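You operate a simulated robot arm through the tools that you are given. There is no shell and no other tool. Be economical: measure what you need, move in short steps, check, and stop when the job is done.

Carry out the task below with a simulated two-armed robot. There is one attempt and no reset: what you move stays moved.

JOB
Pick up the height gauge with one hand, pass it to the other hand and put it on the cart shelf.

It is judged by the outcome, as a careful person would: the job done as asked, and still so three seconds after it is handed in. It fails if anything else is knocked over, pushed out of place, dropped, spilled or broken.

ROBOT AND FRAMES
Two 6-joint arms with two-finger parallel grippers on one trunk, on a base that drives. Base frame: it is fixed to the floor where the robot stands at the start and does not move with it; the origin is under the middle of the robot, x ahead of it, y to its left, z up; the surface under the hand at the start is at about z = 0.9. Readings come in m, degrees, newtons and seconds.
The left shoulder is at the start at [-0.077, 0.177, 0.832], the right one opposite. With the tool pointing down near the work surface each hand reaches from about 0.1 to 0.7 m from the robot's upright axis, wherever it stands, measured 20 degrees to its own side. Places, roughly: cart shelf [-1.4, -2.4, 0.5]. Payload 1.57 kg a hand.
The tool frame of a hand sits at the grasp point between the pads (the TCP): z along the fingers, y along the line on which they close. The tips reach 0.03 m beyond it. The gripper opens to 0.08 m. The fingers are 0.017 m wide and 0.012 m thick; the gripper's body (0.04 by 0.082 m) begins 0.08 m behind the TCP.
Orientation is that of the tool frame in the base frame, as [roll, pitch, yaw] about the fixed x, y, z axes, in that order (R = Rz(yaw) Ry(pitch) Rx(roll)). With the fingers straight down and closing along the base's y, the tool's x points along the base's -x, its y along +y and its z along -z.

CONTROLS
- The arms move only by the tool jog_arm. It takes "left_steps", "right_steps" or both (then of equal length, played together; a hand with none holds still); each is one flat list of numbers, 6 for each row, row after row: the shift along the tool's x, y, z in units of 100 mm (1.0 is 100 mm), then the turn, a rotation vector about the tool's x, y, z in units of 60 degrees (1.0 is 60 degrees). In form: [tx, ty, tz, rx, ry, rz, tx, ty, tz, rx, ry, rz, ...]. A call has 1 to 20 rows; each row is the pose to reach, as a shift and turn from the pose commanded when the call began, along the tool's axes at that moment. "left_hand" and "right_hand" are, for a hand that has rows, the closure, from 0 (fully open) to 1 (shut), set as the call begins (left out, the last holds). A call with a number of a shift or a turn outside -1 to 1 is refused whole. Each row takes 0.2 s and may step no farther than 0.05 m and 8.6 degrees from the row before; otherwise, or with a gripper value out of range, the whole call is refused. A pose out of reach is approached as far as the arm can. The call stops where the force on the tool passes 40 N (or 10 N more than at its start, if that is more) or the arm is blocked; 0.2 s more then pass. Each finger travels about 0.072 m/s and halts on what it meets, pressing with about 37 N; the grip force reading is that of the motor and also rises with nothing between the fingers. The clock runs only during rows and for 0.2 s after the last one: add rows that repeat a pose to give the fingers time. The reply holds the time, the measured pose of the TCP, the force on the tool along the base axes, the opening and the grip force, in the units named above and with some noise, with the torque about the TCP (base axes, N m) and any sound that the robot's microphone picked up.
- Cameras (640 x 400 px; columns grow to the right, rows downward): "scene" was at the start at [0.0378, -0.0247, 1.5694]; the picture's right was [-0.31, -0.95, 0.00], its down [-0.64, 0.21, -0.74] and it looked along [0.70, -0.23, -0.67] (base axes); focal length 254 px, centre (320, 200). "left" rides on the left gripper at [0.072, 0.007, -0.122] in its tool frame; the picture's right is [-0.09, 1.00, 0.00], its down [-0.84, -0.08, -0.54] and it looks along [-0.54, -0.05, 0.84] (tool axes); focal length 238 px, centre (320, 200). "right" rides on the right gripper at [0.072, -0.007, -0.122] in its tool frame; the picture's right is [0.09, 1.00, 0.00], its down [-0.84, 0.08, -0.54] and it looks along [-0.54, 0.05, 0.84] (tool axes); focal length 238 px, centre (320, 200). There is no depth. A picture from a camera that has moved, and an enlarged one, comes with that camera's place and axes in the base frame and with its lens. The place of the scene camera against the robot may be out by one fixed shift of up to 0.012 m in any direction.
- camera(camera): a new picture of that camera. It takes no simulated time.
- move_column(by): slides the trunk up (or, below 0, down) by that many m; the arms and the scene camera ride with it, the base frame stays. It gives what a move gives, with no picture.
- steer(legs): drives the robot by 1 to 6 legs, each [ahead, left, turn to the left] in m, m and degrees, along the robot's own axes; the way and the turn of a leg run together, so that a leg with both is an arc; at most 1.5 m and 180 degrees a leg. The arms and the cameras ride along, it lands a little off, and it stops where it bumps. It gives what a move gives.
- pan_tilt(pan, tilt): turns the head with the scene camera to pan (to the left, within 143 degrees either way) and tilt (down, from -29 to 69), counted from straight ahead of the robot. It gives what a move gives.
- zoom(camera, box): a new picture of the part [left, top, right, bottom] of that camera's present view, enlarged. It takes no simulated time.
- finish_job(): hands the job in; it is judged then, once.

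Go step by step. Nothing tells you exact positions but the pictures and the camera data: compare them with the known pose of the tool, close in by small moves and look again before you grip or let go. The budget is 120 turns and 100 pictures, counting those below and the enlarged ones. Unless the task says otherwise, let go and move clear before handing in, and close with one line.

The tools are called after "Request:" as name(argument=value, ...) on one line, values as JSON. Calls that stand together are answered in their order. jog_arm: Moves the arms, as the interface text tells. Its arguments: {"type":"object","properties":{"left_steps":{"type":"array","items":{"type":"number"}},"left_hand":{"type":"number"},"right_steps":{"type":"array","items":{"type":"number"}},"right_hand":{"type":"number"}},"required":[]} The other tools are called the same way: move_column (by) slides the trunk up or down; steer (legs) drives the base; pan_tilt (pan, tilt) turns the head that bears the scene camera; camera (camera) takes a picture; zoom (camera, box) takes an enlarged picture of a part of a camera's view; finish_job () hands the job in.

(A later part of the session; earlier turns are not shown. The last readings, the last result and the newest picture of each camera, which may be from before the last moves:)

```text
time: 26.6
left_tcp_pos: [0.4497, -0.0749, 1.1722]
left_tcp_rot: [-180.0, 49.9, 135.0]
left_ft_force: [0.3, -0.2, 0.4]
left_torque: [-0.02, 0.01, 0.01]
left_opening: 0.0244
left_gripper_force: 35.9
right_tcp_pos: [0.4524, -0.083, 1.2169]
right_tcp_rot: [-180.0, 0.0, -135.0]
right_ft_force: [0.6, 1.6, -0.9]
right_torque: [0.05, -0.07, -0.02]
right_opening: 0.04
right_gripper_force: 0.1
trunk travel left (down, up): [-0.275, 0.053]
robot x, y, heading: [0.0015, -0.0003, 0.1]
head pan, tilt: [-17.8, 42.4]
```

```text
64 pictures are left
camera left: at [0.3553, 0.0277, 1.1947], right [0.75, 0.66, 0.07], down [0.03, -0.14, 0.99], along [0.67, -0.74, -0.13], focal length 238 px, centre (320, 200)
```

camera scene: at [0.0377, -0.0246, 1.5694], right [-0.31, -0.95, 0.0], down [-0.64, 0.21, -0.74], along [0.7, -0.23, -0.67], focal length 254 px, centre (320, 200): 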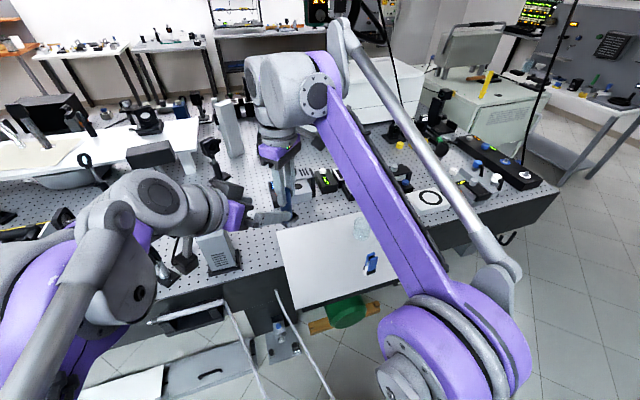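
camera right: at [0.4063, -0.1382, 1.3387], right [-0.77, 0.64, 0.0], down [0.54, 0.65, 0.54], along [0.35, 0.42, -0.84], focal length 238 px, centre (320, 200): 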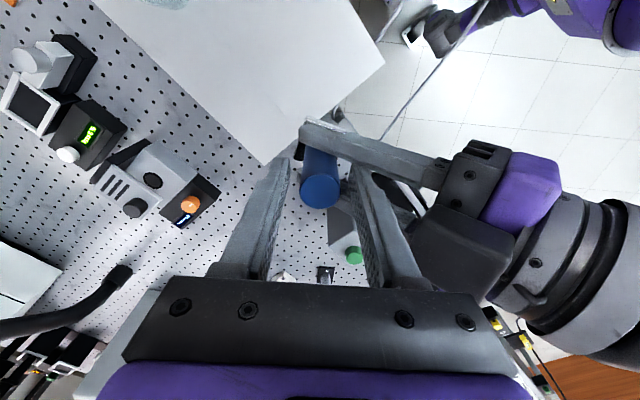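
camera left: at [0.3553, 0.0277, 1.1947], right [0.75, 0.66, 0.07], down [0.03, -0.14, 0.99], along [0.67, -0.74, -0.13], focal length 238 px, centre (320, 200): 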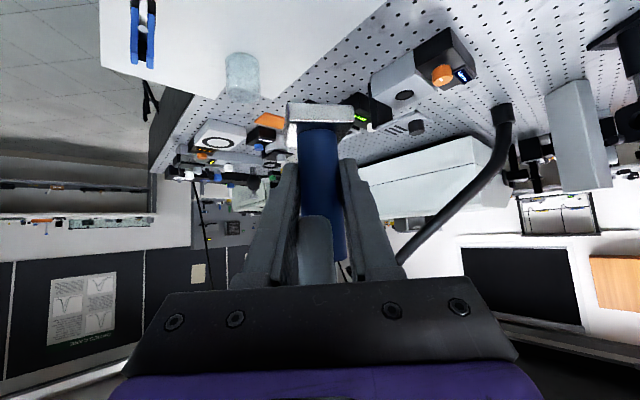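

The gauge is free of the right hand. I lower the left hand 6 cm straight down out of the right fingers, then retract the right hand.

Request:
jog_arm(left_steps=[0.115, 0, 0.096, 0, 0, 0, 0.23, 0, 0.193, 0, 0, 0, 0.345, 0, 0.29, 0, 0, 0, 0.46, 0, 0.386, 0, 0, 0, 0.46, 0, 0.386, 0, 0, 0])

Request:
jog_arm(right_steps=[0.15, -0.15, -0.1, 0, 0, 0, 0.4, -0.1, -0.1, 0, 0, 0, 0.7, 0, -0.1, 0, 0, 0, 1, 0, -0.1, 0, 0, 0])

Request:
camera(camera="scene")

Request:
camera(camera="left")

```text
time: 27.8
left_tcp_pos: [0.4486, -0.0727, 1.111]
left_tcp_rot: [180.0, 50.0, 135.0]
left_ft_force: [-0.2, 0.0, -0.5]
left_torque: [-0.01, 0.03, 0.02]
left_opening: 0.0241
left_gripper_force: 36.2
right_tcp_pos: [0.4513, -0.0834, 1.2175]
right_tcp_rot: [-180.0, 0.0, -135.0]
right_ft_force: [-0.7, -0.2, -0.3]
right_torque: [0.02, -0.01, 0.03]
right_opening: 0.0398
right_gripper_force: 0.0
trunk travel left (down, up): [-0.275, 0.053]
robot x, y, heading: [-0.0002, 0.0001, -0.2]
head pan, tilt: [-17.8, 42.4]
```

```text
time: 28.8
left_tcp_pos: [0.4477, -0.0741, 1.111]
left_tcp_rot: [-179.9, 49.9, 135.0]
left_ft_force: [-0.2, 0.3, -0.3]
left_torque: [-0.02, 0.01, -0.02]
left_opening: 0.0242
left_gripper_force: 36.4
right_tcp_pos: [0.3813, -0.1546, 1.2284]
right_tcp_rot: [180.0, 0.0, -135.0]
right_ft_force: [0.0, -0.9, 0.0]
right_torque: [-0.01, 0.02, 0.03]
right_opening: 0.0399
right_gripper_force: 0.1
trunk travel left (down, up): [-0.275, 0.053]
robot x, y, heading: [-0.0016, 0.0011, 0.3]
head pan, tilt: [-17.8, 42.4]
```

```text
63 pictures are left
camera scene: at [0.0372, -0.0253, 1.5694], right [-0.31, -0.95, 0.0], down [-0.64, 0.21, -0.74], along [0.7, -0.23, -0.67], focal length 254 px, centre (320, 200)
```

scene: 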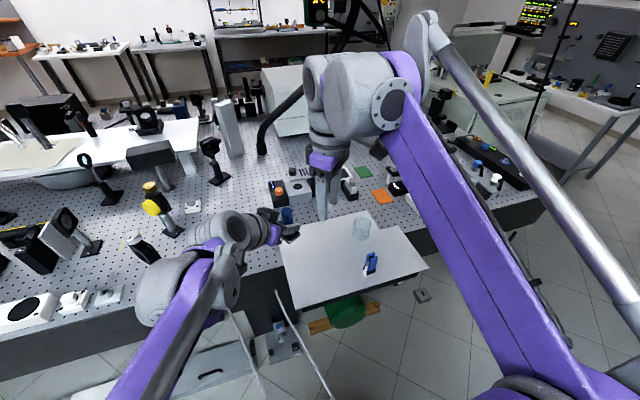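

```text
62 pictures are left
camera left: at [0.3541, 0.0282, 1.1344], right [0.75, 0.66, 0.07], down [0.03, -0.14, 0.99], along [0.67, -0.74, -0.13], focal length 238 px, centre (320, 200)
```

left: 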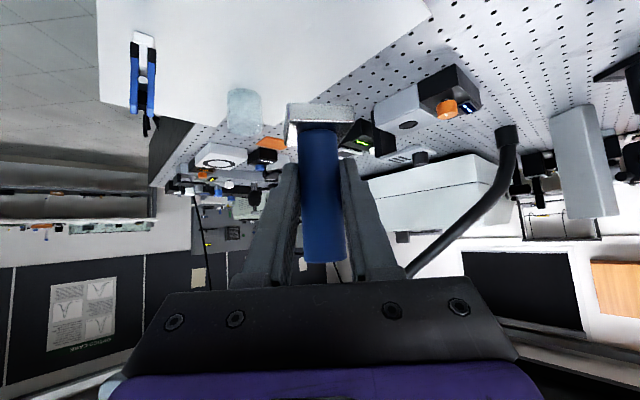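

Handover done; the left hand holds the gauge. I tuck both arms closer to the body and look behind for the drive.

Request:
jog_arm(right_steps=[0.2, 0.3, 0, 0, 0, 0, 0.4, 0.6, 0, 0, 0, 0, 0.6, 0.9, 0, 0, 0, 0], left_steps=[-0.2, 0, -0.3, 0, 0, 0, -0.4, 0.1, -0.6, 0, 0, 0, -0.5, 0.3, -0.9, 0, 0, 0])

Request:
pan_tilt(pan=143, tilt=35)

Request:
camera(camera="scene")

Request:
pan_tilt(pan=-143, tilt=35)

Request:
camera(camera="scene")

Request:
pan_tilt(pan=-90, tilt=40)

Request:
camera(camera="scene")

```text
time: 29.6
left_tcp_pos: [0.443, -0.0256, 1.2058]
left_tcp_rot: [180.0, 50.0, 135.0]
left_ft_force: [-0.3, 0.2, -0.8]
left_torque: [0.01, -0.01, -0.01]
left_opening: 0.0241
left_gripper_force: 35.8
right_tcp_pos: [0.2748, -0.1307, 1.2261]
right_tcp_rot: [-179.9, 0.1, -135.0]
right_ft_force: [0.3, -0.2, 0.2]
right_torque: [0.02, 0.0, -0.02]
right_opening: 0.0399
right_gripper_force: 0.0
trunk travel left (down, up): [-0.275, 0.053]
robot x, y, heading: [0.0014, 0.0008, 0.0]
head pan, tilt: [-17.8, 42.4]
```

```text
time: 32.0
left_tcp_pos: [0.4451, -0.0273, 1.2054]
left_tcp_rot: [-179.9, 50.0, 135.0]
left_ft_force: [-0.7, 0.2, -1.4]
left_torque: [0.01, 0.02, -0.02]
left_opening: 0.024
left_gripper_force: 36.4
right_tcp_pos: [0.2777, -0.1322, 1.226]
right_tcp_rot: [180.0, 0.0, -135.0]
right_ft_force: [0.0, 0.6, -0.1]
right_torque: [-0.01, -0.01, -0.04]
right_opening: 0.0399
right_gripper_force: 0.1
trunk travel left (down, up): [-0.275, 0.053]
robot x, y, heading: [0.0012, -0.0009, 0.4]
head pan, tilt: [143.0, 35.0]
```

```text
61 pictures are left
camera scene: at [-0.1117, 0.0538, 1.5805], right [0.6, 0.8, 0.0], down [0.46, -0.35, -0.82], along [-0.65, 0.49, -0.57], focal length 254 px, centre (320, 200)
```

scene: 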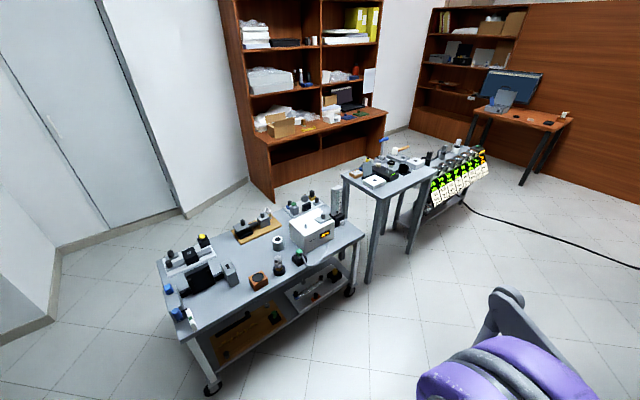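

```text
time: 36.0
left_tcp_pos: [0.445, -0.0277, 1.2048]
left_tcp_rot: [-179.9, 49.9, 135.0]
left_ft_force: [0.2, 0.2, -0.8]
left_torque: [-0.01, 0.0, 0.01]
left_opening: 0.024
left_gripper_force: 36.4
right_tcp_pos: [0.2777, -0.133, 1.2255]
right_tcp_rot: [179.9, 0.0, -135.0]
right_ft_force: [0.5, -0.1, -0.3]
right_torque: [-0.01, 0.02, -0.03]
right_opening: 0.0404
right_gripper_force: 0.1
trunk travel left (down, up): [-0.275, 0.053]
robot x, y, heading: [-0.0034, -0.0005, 0.0]
head pan, tilt: [-143.0, 35.0]
```

```text
60 pictures are left
camera scene: at [-0.1117, -0.0522, 1.5805], right [-0.6, 0.8, 0.0], down [0.46, 0.35, -0.82], along [-0.65, -0.49, -0.57], focal length 254 px, centre (320, 200)
```

scene: 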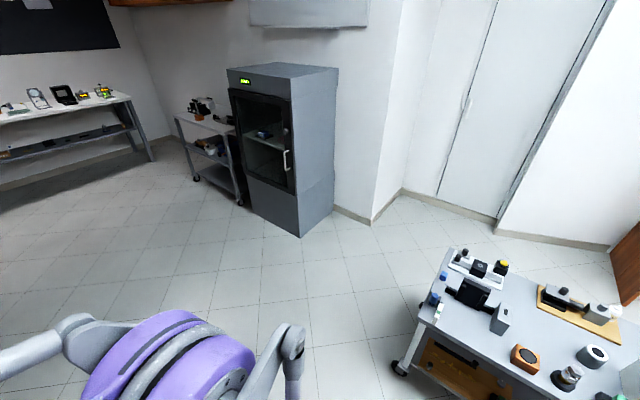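

```text
time: 37.2
left_tcp_pos: [0.4455, -0.0269, 1.205]
left_tcp_rot: [-180.0, 50.0, 134.9]
left_ft_force: [0.3, -0.7, -1.5]
left_torque: [0.01, 0.01, -0.01]
left_opening: 0.0242
left_gripper_force: 36.0
right_tcp_pos: [0.277, -0.1315, 1.2258]
right_tcp_rot: [180.0, 0.0, -135.0]
right_ft_force: [-0.6, 0.1, -0.6]
right_torque: [0.01, 0.01, 0.0]
right_opening: 0.0396
right_gripper_force: 0.1
trunk travel left (down, up): [-0.275, 0.053]
robot x, y, heading: [-0.0004, -0.0018, 0.1]
head pan, tilt: [-90.0, 40.0]
```

```text
59 pictures are left
camera scene: at [-0.0414, -0.0842, 1.573], right [-1.0, 0.0, 0.0], down [0.0, 0.64, -0.77], along [0.0, -0.77, -0.64], focal length 254 px, centre (320, 200)
```

scene: 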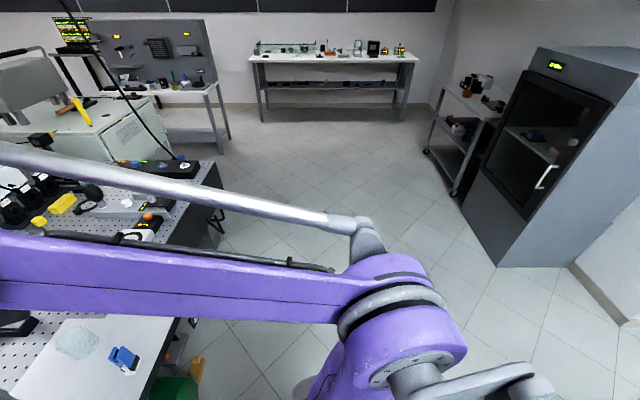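

The floor to the right is clear, and there is another cart about 0.7 m behind. I'll back off a little, strafe right past the bench end and look again.

Request:
steer(legs=[[-0.15, 0, 0], [0, -1.4, 0]])

Request:
camera(camera="scene")

```text
time: 50.5
left_tcp_pos: [0.2787, -1.4231, 1.2062]
left_tcp_rot: [-179.9, 50.0, 133.9]
left_ft_force: [-0.9, -0.4, -1.1]
left_torque: [0.0, -0.02, -0.02]
left_opening: 0.0242
left_gripper_force: 36.1
right_tcp_pos: [0.11, -1.5248, 1.2253]
right_tcp_rot: [-180.0, 0.1, -136.1]
right_ft_force: [1.2, 0.4, -0.7]
right_torque: [-0.02, -0.01, 0.01]
right_opening: 0.0401
right_gripper_force: 0.0
trunk travel left (down, up): [-0.275, 0.053]
robot x, y, heading: [-0.1663, -1.3863, -0.9]
head pan, tilt: [-90.0, 40.0]
```

```text
58 pictures are left
camera scene: at [-0.2079, -1.4703, 1.573], right [-1.0, 0.02, 0.0], down [0.01, 0.64, -0.77], along [-0.02, -0.77, -0.64], focal length 254 px, centre (320, 200)
```

scene: 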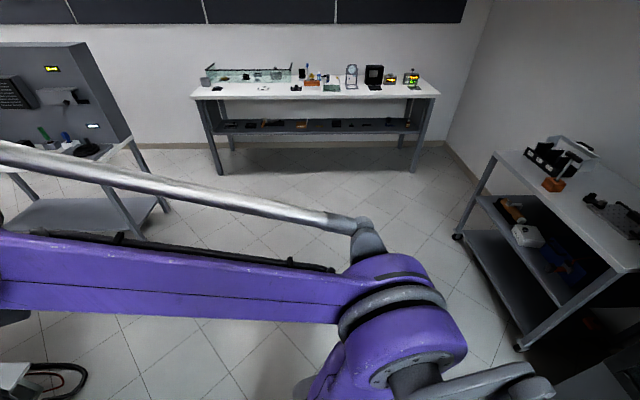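

The way is open, so I strafe half a metre more and turn to face the cart.

Request:
steer(legs=[[0, -0.6, 0], [0, 0, -90], [0, 0, -90]])

Request:
pan_tilt(pan=15, tilt=40)

Request:
camera(camera="scene")

```text
time: 63.9
left_tcp_pos: [-0.6188, -1.9361, 1.205]
left_tcp_rot: [-180.0, 50.1, -47.1]
left_ft_force: [-0.1, -0.3, -1.2]
left_torque: [-0.01, -0.02, -0.02]
left_opening: 0.0243
left_gripper_force: 36.1
right_tcp_pos: [-0.4462, -1.8375, 1.2249]
right_tcp_rot: [-180.0, 0.0, 42.8]
right_ft_force: [-0.8, -0.2, 0.7]
right_torque: [0.0, 0.01, 0.03]
right_opening: 0.04
right_gripper_force: 0.0
trunk travel left (down, up): [-0.275, 0.053]
robot x, y, heading: [-0.1762, -1.9788, 177.7]
head pan, tilt: [-90.0, 40.0]
```

```text
time: 65.8
left_tcp_pos: [-0.6184, -1.9371, 1.2051]
left_tcp_rot: [-179.9, 49.9, -47.2]
left_ft_force: [0.4, 0.0, 0.0]
left_torque: [-0.01, 0.02, -0.02]
left_opening: 0.0243
left_gripper_force: 35.7
right_tcp_pos: [-0.4452, -1.8375, 1.2255]
right_tcp_rot: [-179.9, 0.0, 42.8]
right_ft_force: [-0.2, 0.1, -0.7]
right_torque: [0.01, 0.01, 0.0]
right_opening: 0.0402
right_gripper_force: 0.1
trunk travel left (down, up): [-0.275, 0.053]
robot x, y, heading: [-0.1713, -1.9782, 177.7]
head pan, tilt: [15.0, 40.0]
```

```text
57 pictures are left
camera scene: at [-0.2166, -2.0001, 1.5729], right [-0.22, 0.98, 0.0], down [0.63, 0.14, -0.77], along [-0.75, -0.17, -0.64], focal length 254 px, centre (320, 200)
```

scene: 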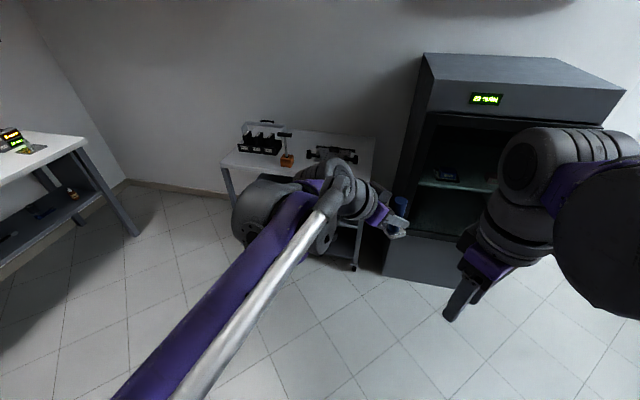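

Now I strafe left to stand before the cart, square up and lower the trunk to see the middle shelf.

Request:
steer(legs=[[0, 0.25, 2.3]])

Request:
move_column(by=-0.27)

Request:
pan_tilt(pan=5, tilt=30)

Request:
camera(camera="scene")

Request:
camera(camera="left")

```text
time: 68.6
left_tcp_pos: [-0.6232, -2.2073, 1.2062]
left_tcp_rot: [-179.7, 50.0, -44.5]
left_ft_force: [0.7, 0.0, 0.2]
left_torque: [-0.02, -0.03, 0.06]
left_opening: 0.024
left_gripper_force: 36.1
right_tcp_pos: [-0.4554, -2.1018, 1.2268]
right_tcp_rot: [-180.0, 0.0, 45.6]
right_ft_force: [-0.2, 0.0, -0.9]
right_torque: [-0.02, -0.02, 0.01]
right_opening: 0.04
right_gripper_force: 0.0
trunk travel left (down, up): [-0.275, 0.053]
robot x, y, heading: [-0.1771, -2.2335, -179.3]
head pan, tilt: [15.0, 40.0]
```

```text
time: 71.3
left_tcp_pos: [-0.624, -2.2078, 0.9351]
left_tcp_rot: [-179.9, 50.0, -44.6]
left_ft_force: [0.5, -0.1, -0.7]
left_torque: [0.0, 0.05, 0.0]
left_opening: 0.0241
left_gripper_force: 36.4
right_tcp_pos: [-0.4556, -2.1011, 0.9556]
right_tcp_rot: [-180.0, 0.0, 45.5]
right_ft_force: [0.3, -0.6, 0.4]
right_torque: [0.02, -0.01, 0.0]
right_opening: 0.04
right_gripper_force: 0.1
trunk travel left (down, up): [-0.005, 0.323]
robot x, y, heading: [-0.1787, -2.2309, -179.5]
head pan, tilt: [15.0, 40.0]
```

```text
time: 72.0
left_tcp_pos: [-0.6229, -2.2078, 0.9352]
left_tcp_rot: [-179.9, 50.0, -44.5]
left_ft_force: [0.1, 0.1, -1.7]
left_torque: [-0.04, 0.0, -0.01]
left_opening: 0.0243
left_gripper_force: 36.1
right_tcp_pos: [-0.4555, -2.1022, 0.9565]
right_tcp_rot: [-179.9, -0.1, 45.5]
right_ft_force: [0.2, -0.3, -0.5]
right_torque: [0.0, 0.04, 0.03]
right_opening: 0.0399
right_gripper_force: 0.1
trunk travel left (down, up): [-0.005, 0.323]
robot x, y, heading: [-0.1768, -2.2303, -179.6]
head pan, tilt: [5.0, 30.0]
```

```text
56 pictures are left
camera scene: at [-0.2776, -2.2391, 1.3136], right [-0.1, 1.0, 0.0], down [0.5, 0.05, -0.87], along [-0.86, -0.08, -0.5], focal length 254 px, centre (320, 200)
```

scene: 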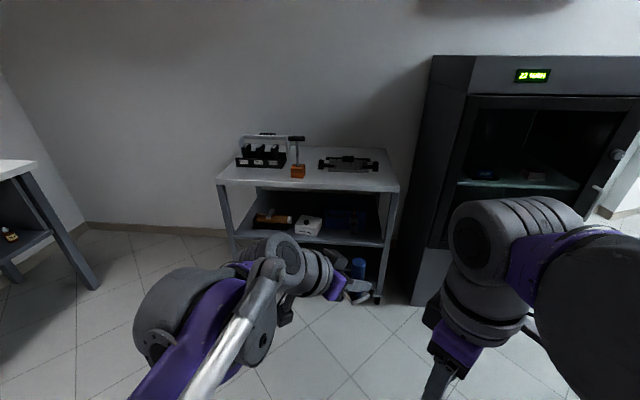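

```text
55 pictures are left
camera left: at [-0.5289, -2.312, 0.9583], right [-0.74, -0.67, 0.07], down [-0.03, 0.14, 0.99], along [-0.67, 0.73, -0.13], focal length 238 px, centre (320, 200)
```

left: 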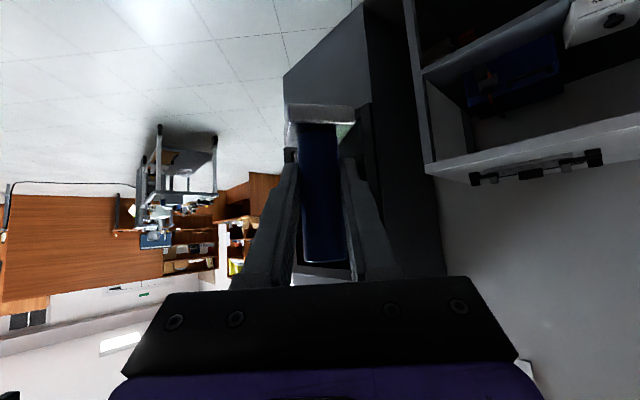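

Request:
zoom(camera="scene", box=[205, 120, 415, 310])

```text
2.11 times, centred on (310, 215) of scene
camera zoom: at [-0.2776, -2.2391, 1.3136], right [-0.1, 1.0, 0.0], down [0.5, 0.05, -0.87], along [-0.86, -0.08, -0.5], focal length 535 px, centre (341, 168)
```

zoom: 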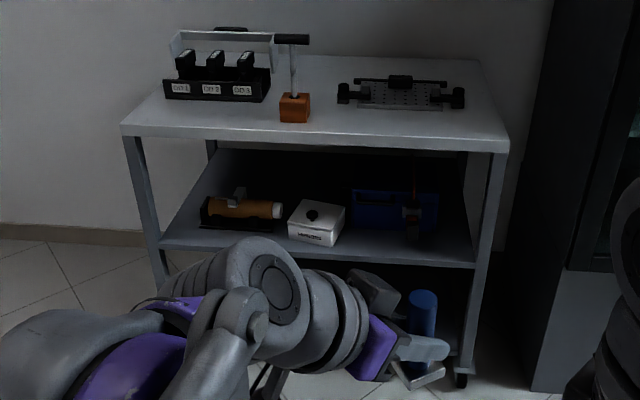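

The middle shelf (z≈0.44) has a free patch, 0.14 m wide and 0.12 m deep, between the white box and the red-tipped tool in front of the blue tray. That is near [-1.38,-2.26]. I turn the left hand to point straight ahead and lower it somewhat.

Request:
jog_arm(left_steps=[0.145, 0.106, -0.017, -0.096, 0, -0.08, 0.29, 0.212, -0.033, -0.192, 0, -0.161, 0.435, 0.318, -0.05, -0.288, 0, -0.241, 0.58, 0.424, -0.067, -0.383, 0, -0.321, 0.725, 0.53, -0.083, -0.479, 0, -0.402, 0.87, 0.636, -0.1, -0.575, 0, -0.482, 0.87, 0.636, -0.1, -0.575, 0, -0.482])

Request:
steer(legs=[[0.25, 0, 0]])

Request:
pan_tilt(pan=5, tilt=38)

Request:
camera(camera="scene")

Request:
camera(camera="left")

```text
time: 73.6
left_tcp_pos: [-0.6229, -2.2951, 0.8748]
left_tcp_rot: [-180.0, 50.0, 0.6]
left_ft_force: [0.2, 0.5, -0.4]
left_torque: [0.02, 0.0, 0.04]
left_opening: 0.0242
left_gripper_force: 36.4
right_tcp_pos: [-0.455, -2.1013, 0.9549]
right_tcp_rot: [-180.0, 0.0, 45.5]
right_ft_force: [-0.5, -0.5, 0.3]
right_torque: [0.01, -0.01, -0.01]
right_opening: 0.0402
right_gripper_force: 0.0
trunk travel left (down, up): [-0.005, 0.323]
robot x, y, heading: [-0.1791, -2.2317, -179.6]
head pan, tilt: [5.0, 30.0]
```

```text
time: 75.5
left_tcp_pos: [-0.8753, -2.2953, 0.8754]
left_tcp_rot: [-180.0, 50.0, 0.2]
left_ft_force: [0.4, -0.4, -1.0]
left_torque: [-0.02, 0.01, 0.03]
left_opening: 0.0243
left_gripper_force: 36.1
right_tcp_pos: [-0.7084, -2.1014, 0.9552]
right_tcp_rot: [-180.0, 0.0, 45.4]
right_ft_force: [0.1, 0.1, -0.3]
right_torque: [0.01, 0.01, 0.0]
right_opening: 0.0401
right_gripper_force: 0.2
trunk travel left (down, up): [-0.005, 0.323]
robot x, y, heading: [-0.4329, -2.2341, -179.7]
head pan, tilt: [5.0, 30.0]
```

```text
time: 76.2
left_tcp_pos: [-0.8748, -2.2951, 0.8754]
left_tcp_rot: [-180.0, 50.0, 0.2]
left_ft_force: [0.3, -0.3, -1.3]
left_torque: [0.0, -0.02, -0.01]
left_opening: 0.0244
left_gripper_force: 36.3
right_tcp_pos: [-0.7082, -2.1021, 0.9555]
right_tcp_rot: [-179.9, 0.0, 45.3]
right_ft_force: [-0.4, 0.1, 0.1]
right_torque: [0.01, -0.01, 0.0]
right_opening: 0.04
right_gripper_force: 0.1
trunk travel left (down, up): [-0.005, 0.323]
robot x, y, heading: [-0.4295, -2.2332, -179.8]
head pan, tilt: [5.0, 38.0]
```

```text
53 pictures are left
camera scene: at [-0.526, -2.2399, 1.3013], right [-0.09, 1.0, 0.0], down [0.61, 0.06, -0.79], along [-0.79, -0.07, -0.62], focal length 254 px, centre (320, 200)
```

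scene: 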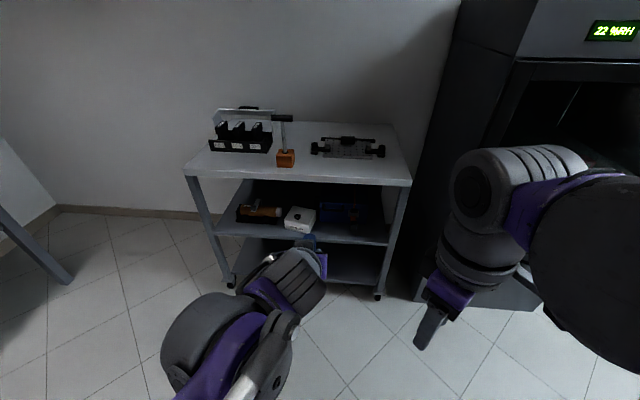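

```text
52 pictures are left
camera left: at [-0.7359, -2.3024, 0.8983], right [-0.05, -1.0, 0.07], down [-0.12, 0.08, 0.99], along [-0.99, 0.05, -0.13], focal length 238 px, centre (320, 200)
```

left: 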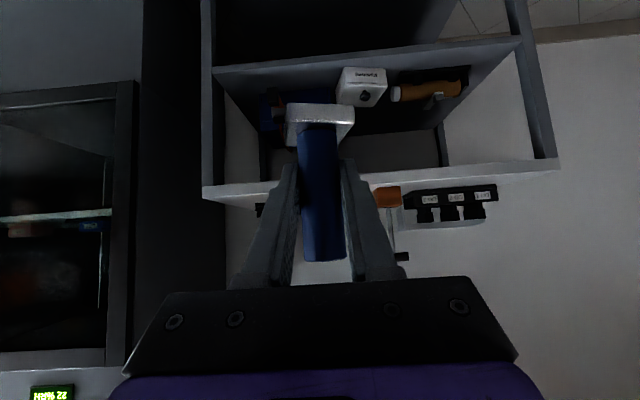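

Triangulating both views puts the cart's front edge at x≈-1.31, its top at z≈0.78 and the mid shelf at z≈0.465. I zoom in on the shelf contents.

Request:
zoom(camera="scene", box=[220, 170, 410, 270])

Request:
zoom(camera="left", box=[200, 20, 540, 200])

```text
3.37 times, centred on (315, 220) of scene
camera zoom: at [-0.526, -2.2399, 1.3013], right [-0.09, 1.0, 0.0], down [0.61, 0.06, -0.79], along [-0.79, -0.07, -0.62], focal length 856 px, centre (337, 133)
```

zoom: 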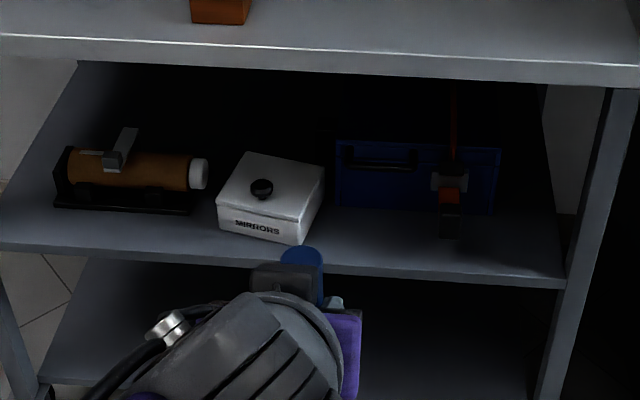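

```text
1.88 times, centred on (370, 110) of left
camera zoom: at [-0.7359, -2.3024, 0.8983], right [-0.05, -1.0, 0.07], down [-0.12, 0.08, 0.99], along [-0.99, 0.05, -0.13], focal length 449 px, centre (226, 369)
```

zoom: 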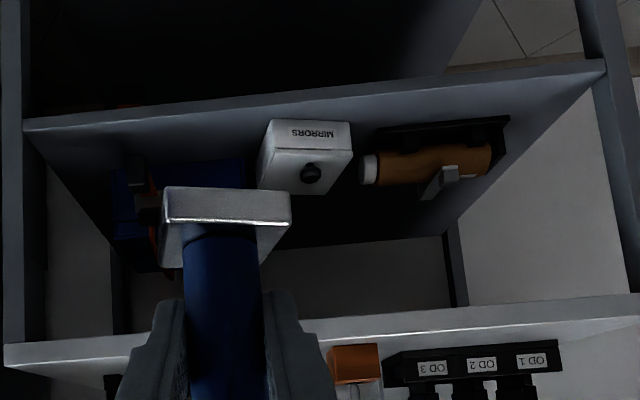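

The free patch is x −1.32 to −1.43 and y −2.34 to −2.19, so I aim for [-1.37,-2.26]. I lower the left hand in free air while still away from the cart.

Request:
jog_arm(left_steps=[0.21, 0, 0.26, 0, 0, 0, 0.42, 0, 0.52, 0, 0, 0, 0.625, 0, 0.787, 0, 0, 0])

Request:
jog_arm(left_steps=[0.21, 0, 0.26, 0, 0, 0, 0.42, 0, 0.52, 0, 0, 0, 0.625, 0, 0.787, 0, 0, 0])

Request:
jog_arm(left_steps=[0.21, 0, 0.26, 0, 0, 0, 0.42, 0, 0.52, 0, 0, 0, 0.625, 0, 0.787, 0, 0, 0])

Request:
camera(camera="left")

Request:
camera(camera="scene")

```text
time: 77.0
left_tcp_pos: [-0.8989, -2.2953, 0.7784]
left_tcp_rot: [-180.0, 49.9, 0.3]
left_ft_force: [0.9, 0.1, -0.5]
left_torque: [0.02, 0.01, 0.01]
left_opening: 0.0243
left_gripper_force: 36.4
right_tcp_pos: [-0.7089, -2.1017, 0.9558]
right_tcp_rot: [179.9, 0.1, 45.3]
right_ft_force: [0.3, -0.5, 0.4]
right_torque: [-0.02, -0.02, -0.01]
right_opening: 0.0401
right_gripper_force: 0.0
trunk travel left (down, up): [-0.005, 0.323]
robot x, y, heading: [-0.4332, -2.2309, -179.6]
head pan, tilt: [5.0, 38.0]
```

```text
time: 77.8
left_tcp_pos: [-0.9157, -2.2942, 0.6813]
left_tcp_rot: [-180.0, 50.0, 0.2]
left_ft_force: [-0.1, -0.2, -0.6]
left_torque: [-0.01, 0.02, 0.0]
left_opening: 0.0241
left_gripper_force: 36.0
right_tcp_pos: [-0.7088, -2.1019, 0.9551]
right_tcp_rot: [-180.0, 0.0, 45.3]
right_ft_force: [-0.2, 0.0, 1.0]
right_torque: [-0.01, 0.03, 0.0]
right_opening: 0.0397
right_gripper_force: 0.0
trunk travel left (down, up): [-0.005, 0.323]
robot x, y, heading: [-0.4319, -2.2308, -179.8]
head pan, tilt: [5.0, 38.0]
```

```text
time: 78.6
left_tcp_pos: [-0.9398, -2.2966, 0.581]
left_tcp_rot: [-180.0, 50.0, 0.3]
left_ft_force: [-0.3, -0.2, 0.0]
left_torque: [-0.02, -0.02, -0.02]
left_opening: 0.0243
left_gripper_force: 35.9
right_tcp_pos: [-0.7089, -2.1026, 0.9551]
right_tcp_rot: [-179.9, 0.1, 45.3]
right_ft_force: [-0.3, -0.4, -0.2]
right_torque: [-0.01, 0.0, 0.03]
right_opening: 0.0398
right_gripper_force: 0.1
trunk travel left (down, up): [-0.005, 0.323]
robot x, y, heading: [-0.4284, -2.2317, -179.9]
head pan, tilt: [5.0, 38.0]
```

```text
49 pictures are left
camera left: at [-0.7998, -2.3033, 0.6045], right [-0.06, -1.0, 0.07], down [-0.12, 0.08, 0.99], along [-0.99, 0.05, -0.13], focal length 238 px, centre (320, 200)
```

left: 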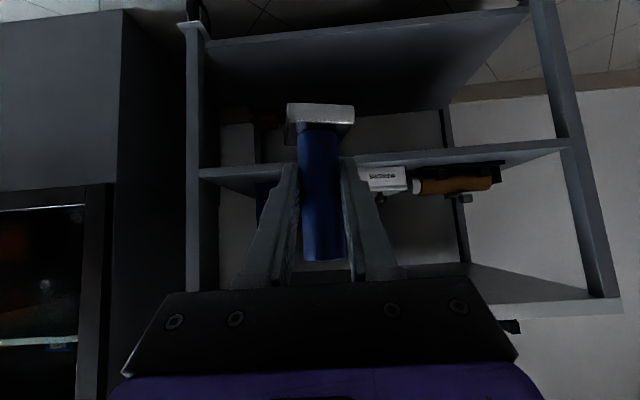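

```text
48 pictures are left
camera scene: at [-0.5264, -2.2399, 1.3012], right [-0.09, 1.0, 0.0], down [0.61, 0.06, -0.79], along [-0.78, -0.07, -0.62], focal length 254 px, centre (320, 200)
```

scene: 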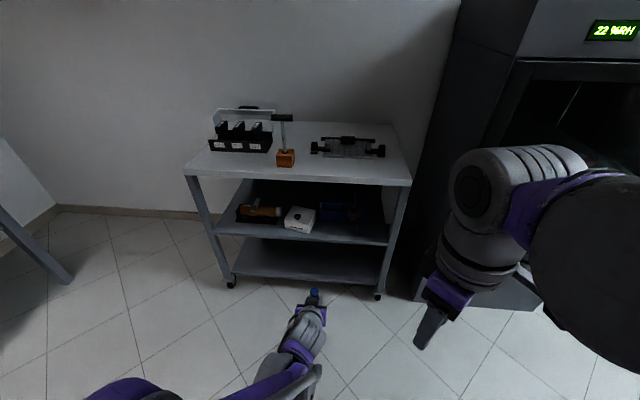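

The hand is at gauge-bottom height ~6 cm over the shelf level. I drive ahead 0.3 m and a bit to the right, stopping short of the shelf edge.

Request:
steer(legs=[[0.3, -0.036, 0]])

Request:
pan_tilt(pan=3, tilt=50)

Request:
camera(camera="scene")

Request:
camera(camera="left")

```text
time: 80.6
left_tcp_pos: [-1.2413, -2.262, 0.5821]
left_tcp_rot: [-180.0, 50.0, 0.4]
left_ft_force: [-0.6, -0.6, -0.2]
left_torque: [0.02, -0.02, 0.01]
left_opening: 0.024
left_gripper_force: 36.2
right_tcp_pos: [-1.011, -2.0664, 0.9558]
right_tcp_rot: [-179.9, 0.0, 45.4]
right_ft_force: [-0.2, -0.1, 0.5]
right_torque: [0.02, 0.01, -0.01]
right_opening: 0.0399
right_gripper_force: 0.1
trunk travel left (down, up): [-0.005, 0.323]
robot x, y, heading: [-0.7309, -2.1971, -179.7]
head pan, tilt: [5.0, 38.0]
```

```text
time: 81.4
left_tcp_pos: [-1.2402, -2.26, 0.5818]
left_tcp_rot: [-180.0, 50.0, 0.2]
left_ft_force: [0.8, -1.0, -2.2]
left_torque: [-0.01, 0.0, 0.04]
left_opening: 0.0244
left_gripper_force: 35.9
right_tcp_pos: [-1.0088, -2.0671, 0.9549]
right_tcp_rot: [-180.0, 0.1, 45.3]
right_ft_force: [-0.4, -0.6, 0.5]
right_torque: [0.01, -0.02, 0.02]
right_opening: 0.0396
right_gripper_force: 0.0
trunk travel left (down, up): [-0.005, 0.323]
robot x, y, heading: [-0.7299, -2.2002, -179.5]
head pan, tilt: [3.0, 50.0]
```

```text
47 pictures are left
camera scene: at [-0.8185, -2.2014, 1.2841], right [-0.06, 1.0, 0.0], down [0.76, 0.04, -0.64], along [-0.64, -0.04, -0.77], focal length 254 px, centre (320, 200)
```

scene: 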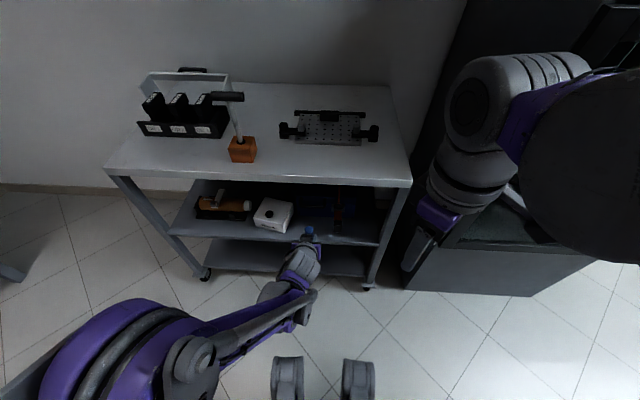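

```text
46 pictures are left
camera left: at [-1.1009, -2.2688, 0.605], right [-0.05, -1.0, 0.07], down [-0.12, 0.08, 0.99], along [-0.99, 0.04, -0.13], focal length 238 px, centre (320, 200)
```

left: 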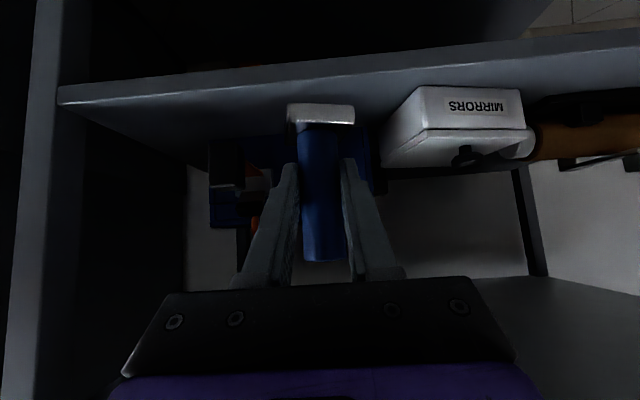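

The path into the shelf is clear: white box on one side, tool on the other. I zoom the left view to check the gauge for tilt.

Request:
zoom(camera="left", box=[240, 90, 400, 270])

Request:
zoom(camera="scene", box=[180, 170, 400, 300])

```text
2.22 times, centred on (320, 180) of left
camera zoom: at [-1.1009, -2.2688, 0.605], right [-0.05, -1.0, 0.07], down [-0.12, 0.08, 0.99], along [-0.99, 0.04, -0.13], focal length 530 px, centre (320, 244)
```

zoom: 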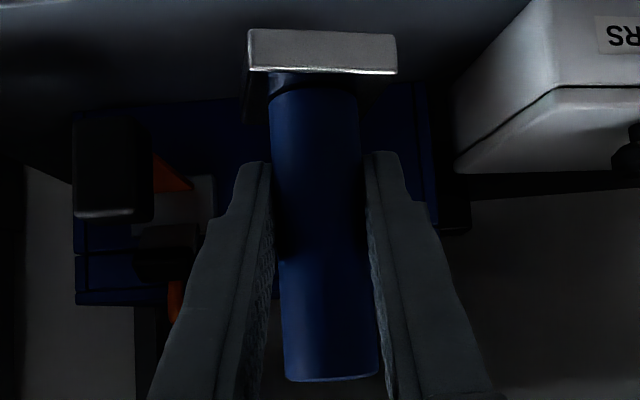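

```text
2.91 times, centred on (290, 235) of scene
camera zoom: at [-0.8185, -2.2014, 1.2841], right [-0.06, 1.0, 0.0], down [0.76, 0.04, -0.64], along [-0.64, -0.04, -0.77], focal length 740 px, centre (407, 98)
```

zoom: 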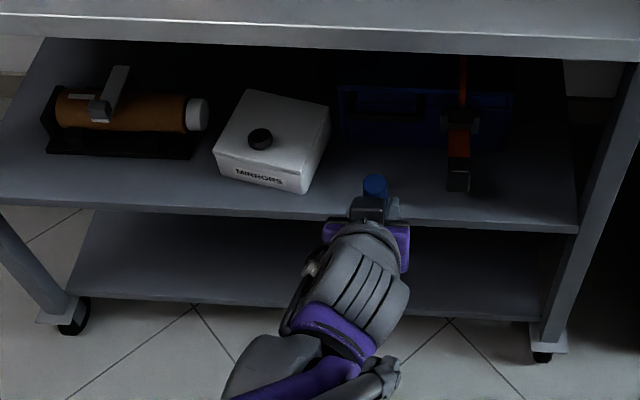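

The gauge hangs upright. I move the arm ahead 11 cm to be over the free patch, 6 cm above the shelf.

Request:
jog_arm(left_steps=[-0.18, 0, 0.21, 0, 0, 0, -0.36, 0, 0.42, 0, 0, 0, -0.54, 0, 0.64, 0, 0, 0, -0.71, 0, 0.85, 0, 0, 0, -0.71, 0, 0.85, 0, 0, 0])

Request:
zoom(camera="scene", box=[180, 170, 400, 300])

Request:
camera(camera="left")

```text
time: 82.6
left_tcp_pos: [-1.3529, -2.2614, 0.5826]
left_tcp_rot: [-179.9, 50.0, 0.2]
left_ft_force: [3.3, -1.4, -1.2]
left_torque: [-0.02, -0.04, 0.0]
left_opening: 0.0241
left_gripper_force: 36.2
right_tcp_pos: [-1.0099, -2.0669, 0.9546]
right_tcp_rot: [180.0, 0.0, 45.3]
right_ft_force: [0.1, 0.1, 0.6]
right_torque: [0.01, 0.03, 0.02]
right_opening: 0.0396
right_gripper_force: 0.1
trunk travel left (down, up): [-0.005, 0.323]
robot x, y, heading: [-0.7338, -2.1968, -179.3]
head pan, tilt: [3.0, 50.0]
```

```text
2.91 times, centred on (290, 235) of scene
camera zoom: at [-0.8183, -2.2015, 1.2841], right [-0.06, 1.0, 0.0], down [0.76, 0.04, -0.64], along [-0.64, -0.04, -0.77], focal length 740 px, centre (407, 98)
```

zoom: 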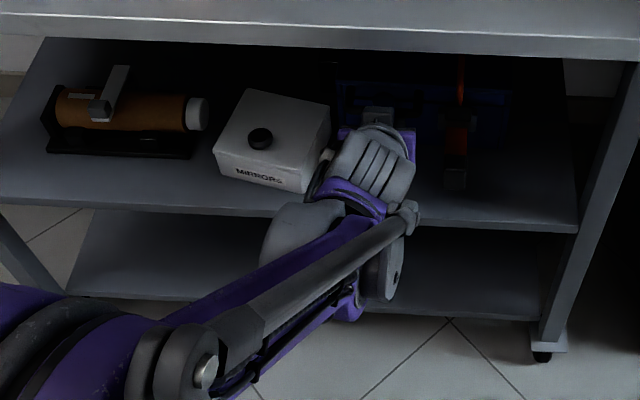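

```text
42 pictures are left
camera left: at [-1.2146, -2.2688, 0.6052], right [-0.05, -1.0, 0.07], down [-0.12, 0.08, 0.99], along [-0.99, 0.04, -0.13], focal length 238 px, centre (320, 200)
```

left: 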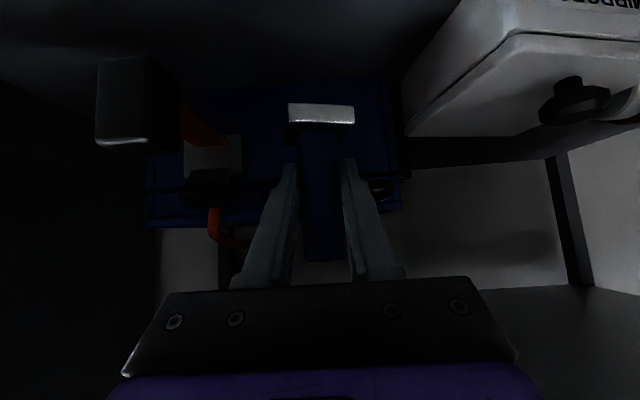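

It sits between box and tool with clearance on both sides. I lower it straight down 5 cm, then in small steps until contact.

Request:
jog_arm(left_steps=[0.077, 0, 0.064, 0, 0, 0, 0.153, 0, 0.129, 0, 0, 0, 0.23, 0, 0.193, 0, 0, 0, 0.306, 0, 0.257, 0, 0, 0, 0.368, 0, 0.309, 0, 0, 0, 0.368, 0, 0.309, 0, 0, 0])

Request:
camera(camera="left")

Request:
zoom(camera="left", box=[160, 40, 480, 240])

```text
time: 84.0
left_tcp_pos: [-1.3508, -2.2618, 0.5347]
left_tcp_rot: [180.0, 50.1, 0.3]
left_ft_force: [0.0, -1.1, -1.0]
left_torque: [0.02, 0.01, 0.0]
left_opening: 0.0241
left_gripper_force: 36.0
right_tcp_pos: [-1.0103, -2.0664, 0.9547]
right_tcp_rot: [179.9, 0.0, 45.3]
right_ft_force: [-0.2, 0.3, -0.7]
right_torque: [0.01, 0.01, -0.01]
right_opening: 0.04
right_gripper_force: 0.1
trunk travel left (down, up): [-0.005, 0.323]
robot x, y, heading: [-0.7306, -2.1942, -179.5]
head pan, tilt: [3.0, 50.0]
```

```text
41 pictures are left
camera left: at [-1.2118, -2.2702, 0.5574], right [-0.05, -1.0, 0.07], down [-0.12, 0.08, 0.99], along [-0.99, 0.04, -0.13], focal length 238 px, centre (320, 200)
```

left: 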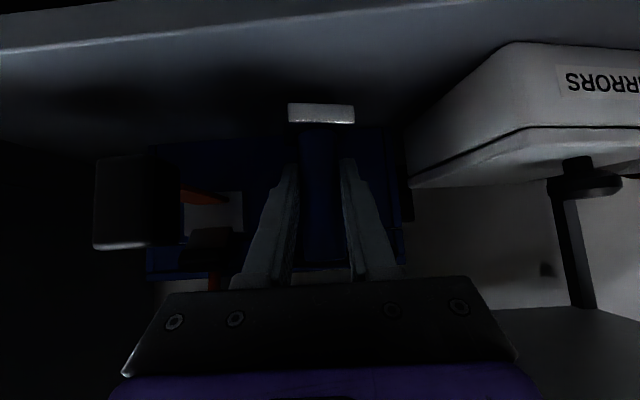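

```text
2.00 times, centred on (320, 140) of left
camera zoom: at [-1.2118, -2.2702, 0.5574], right [-0.05, -1.0, 0.07], down [-0.12, 0.08, 0.99], along [-0.99, 0.04, -0.13], focal length 477 px, centre (320, 320)
```

zoom: 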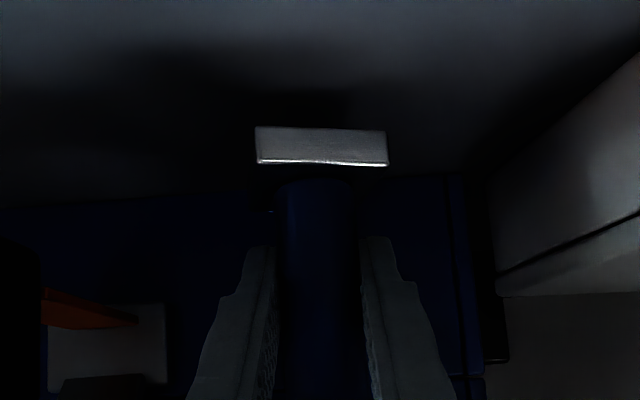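

Request:
jog_arm(left_steps=[0.023, 0, 0.019, 0, 0, 0, 0.046, 0, 0.039, 0, 0, 0, 0.077, 0, 0.064, 0, 0, 0, 0.077, 0, 0.064, 0, 0, 0])

Request:
zoom(camera="left", box=[160, 40, 480, 240])

```text
time: 85.0
left_tcp_pos: [-1.3511, -2.2624, 0.5231]
left_tcp_rot: [-180.0, 49.9, 0.3]
left_ft_force: [-0.6, 0.1, -0.7]
left_torque: [-0.02, 0.0, -0.01]
left_opening: 0.0242
left_gripper_force: 35.4
right_tcp_pos: [-1.0089, -2.0665, 0.955]
right_tcp_rot: [180.0, 0.0, 45.2]
right_ft_force: [-0.6, -0.2, -0.4]
right_torque: [0.0, 0.0, 0.04]
right_opening: 0.04
right_gripper_force: 0.2
trunk travel left (down, up): [-0.005, 0.323]
robot x, y, heading: [-0.7321, -2.1975, -179.4]
head pan, tilt: [3.0, 50.0]
```

```text
2.00 times, centred on (320, 140) of left
camera zoom: at [-1.2121, -2.2694, 0.546], right [-0.05, -1.0, 0.07], down [-0.12, 0.08, 0.99], along [-0.99, 0.04, -0.13], focal length 477 px, centre (320, 320)
```

zoom: 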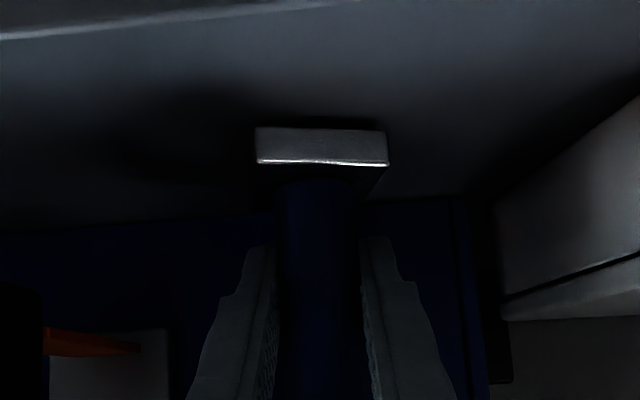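

No contact yet, so I continue in 2 mm steps.

Request:
jog_arm(left_steps=[0.015, 0, 0.013, 0, 0, 0, 0.031, 0, 0.026, 0, 0, 0, 0.031, 0, 0.026, 0, 0, 0])

Request:
jog_arm(left_steps=[0.008, 0, 0.006, 0, 0, 0, 0.015, 0, 0.013, 0, 0, 0, 0.015, 0, 0.013, 0, 0, 0])

```text
time: 85.8
left_tcp_pos: [-1.3512, -2.263, 0.5198]
left_tcp_rot: [180.0, 50.0, 0.3]
left_ft_force: [-1.4, 0.2, -0.5]
left_torque: [0.02, 0.01, 0.02]
left_opening: 0.0241
left_gripper_force: 36.3
right_tcp_pos: [-1.0105, -2.0672, 0.955]
right_tcp_rot: [-179.9, -0.1, 45.3]
right_ft_force: [1.2, 0.6, 0.4]
right_torque: [0.0, 0.0, 0.02]
right_opening: 0.0401
right_gripper_force: 0.1
trunk travel left (down, up): [-0.005, 0.323]
robot x, y, heading: [-0.7326, -2.1992, -179.8]
head pan, tilt: [3.0, 50.0]
```

```text
time: 86.6
left_tcp_pos: [-1.3493, -2.2626, 0.5192]
left_tcp_rot: [180.0, 50.2, 0.3]
left_ft_force: [-8.5, -2.3, 24.0]
left_torque: [-0.06, 0.38, 0.01]
left_opening: 0.0243
left_gripper_force: 36.0
right_tcp_pos: [-1.008, -2.0671, 0.9556]
right_tcp_rot: [-179.9, 0.1, 45.3]
right_ft_force: [0.0, 0.5, 0.4]
right_torque: [0.0, -0.02, 0.0]
right_opening: 0.0399
right_gripper_force: 0.1
trunk travel left (down, up): [-0.005, 0.323]
robot x, y, heading: [-0.7303, -2.1985, -179.9]
head pan, tilt: [3.0, 50.0]
```

Contact with the shelf at 24 N. I ease up 1 mm to unload it and look.

Request:
jog_arm(left_steps=[-0.008, 0, -0.006, 0, 0, 0, -0.008, 0, -0.006, 0, 0, 0])

Request:
zoom(camera="left", box=[160, 40, 480, 240])

```text
time: 87.2
left_tcp_pos: [-1.3502, -2.2623, 0.5195]
left_tcp_rot: [180.0, 50.0, 0.4]
left_ft_force: [-3.2, -5.2, 14.2]
left_torque: [-0.14, 0.41, 0.13]
left_opening: 0.0242
left_gripper_force: 36.0
right_tcp_pos: [-1.0081, -2.0661, 0.9556]
right_tcp_rot: [-179.9, -0.1, 45.3]
right_ft_force: [0.3, -0.8, -0.1]
right_torque: [0.01, -0.01, 0.02]
right_opening: 0.0399
right_gripper_force: 0.0
trunk travel left (down, up): [-0.005, 0.323]
robot x, y, heading: [-0.7329, -2.1953, -179.8]
head pan, tilt: [3.0, 50.0]
```

```text
2.00 times, centred on (320, 140) of left
camera zoom: at [-1.2104, -2.2697, 0.5418], right [-0.05, -1.0, 0.07], down [-0.12, 0.08, 0.99], along [-0.99, 0.04, -0.13], focal length 477 px, centre (320, 320)
```

zoom: 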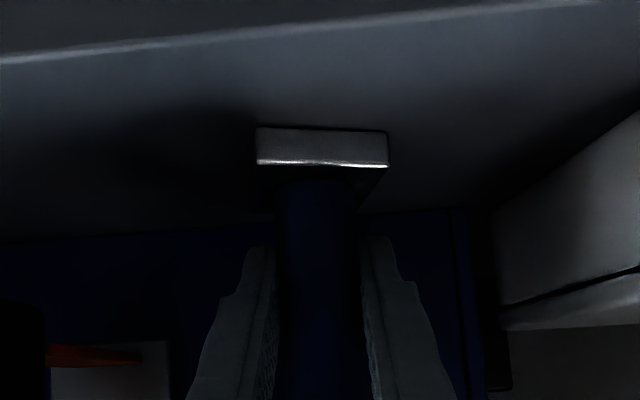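

The base rests on the shelf. I open the left hand partway, to 48 mm.

Request:
jog_arm(left_steps=[0, 0, 0, 0, 0, 0, 0, 0, 0, 0, 0, 0, 0, 0, 0, 0, 0, 0], left_hand=0.4)

Request:
zoom(camera="left", box=[160, 40, 480, 240])

```text
time: 88.0
left_tcp_pos: [-1.3503, -2.2622, 0.5192]
left_tcp_rot: [180.0, 49.9, 0.3]
left_ft_force: [0.1, 0.1, 0.9]
left_torque: [0.02, -0.01, 0.01]
left_opening: 0.0478
left_gripper_force: 0.1
right_tcp_pos: [-1.0083, -2.067, 0.9544]
right_tcp_rot: [-180.0, 0.0, 45.2]
right_ft_force: [0.1, 0.5, -0.3]
right_torque: [0.02, 0.01, 0.0]
right_opening: 0.0402
right_gripper_force: 0.1
trunk travel left (down, up): [-0.005, 0.323]
robot x, y, heading: [-0.7332, -2.1998, -179.6]
head pan, tilt: [3.0, 50.0]
```

```text
2.00 times, centred on (320, 140) of left
camera zoom: at [-1.211, -2.2693, 0.5414], right [-0.05, -1.0, 0.07], down [-0.12, 0.08, 0.99], along [-0.99, 0.04, -0.13], focal length 477 px, centre (320, 320)
```

zoom: 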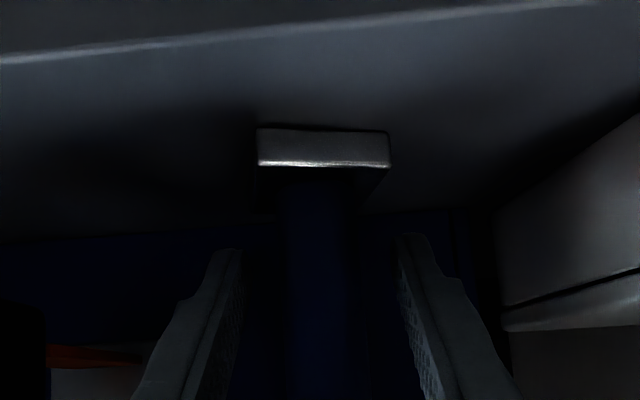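

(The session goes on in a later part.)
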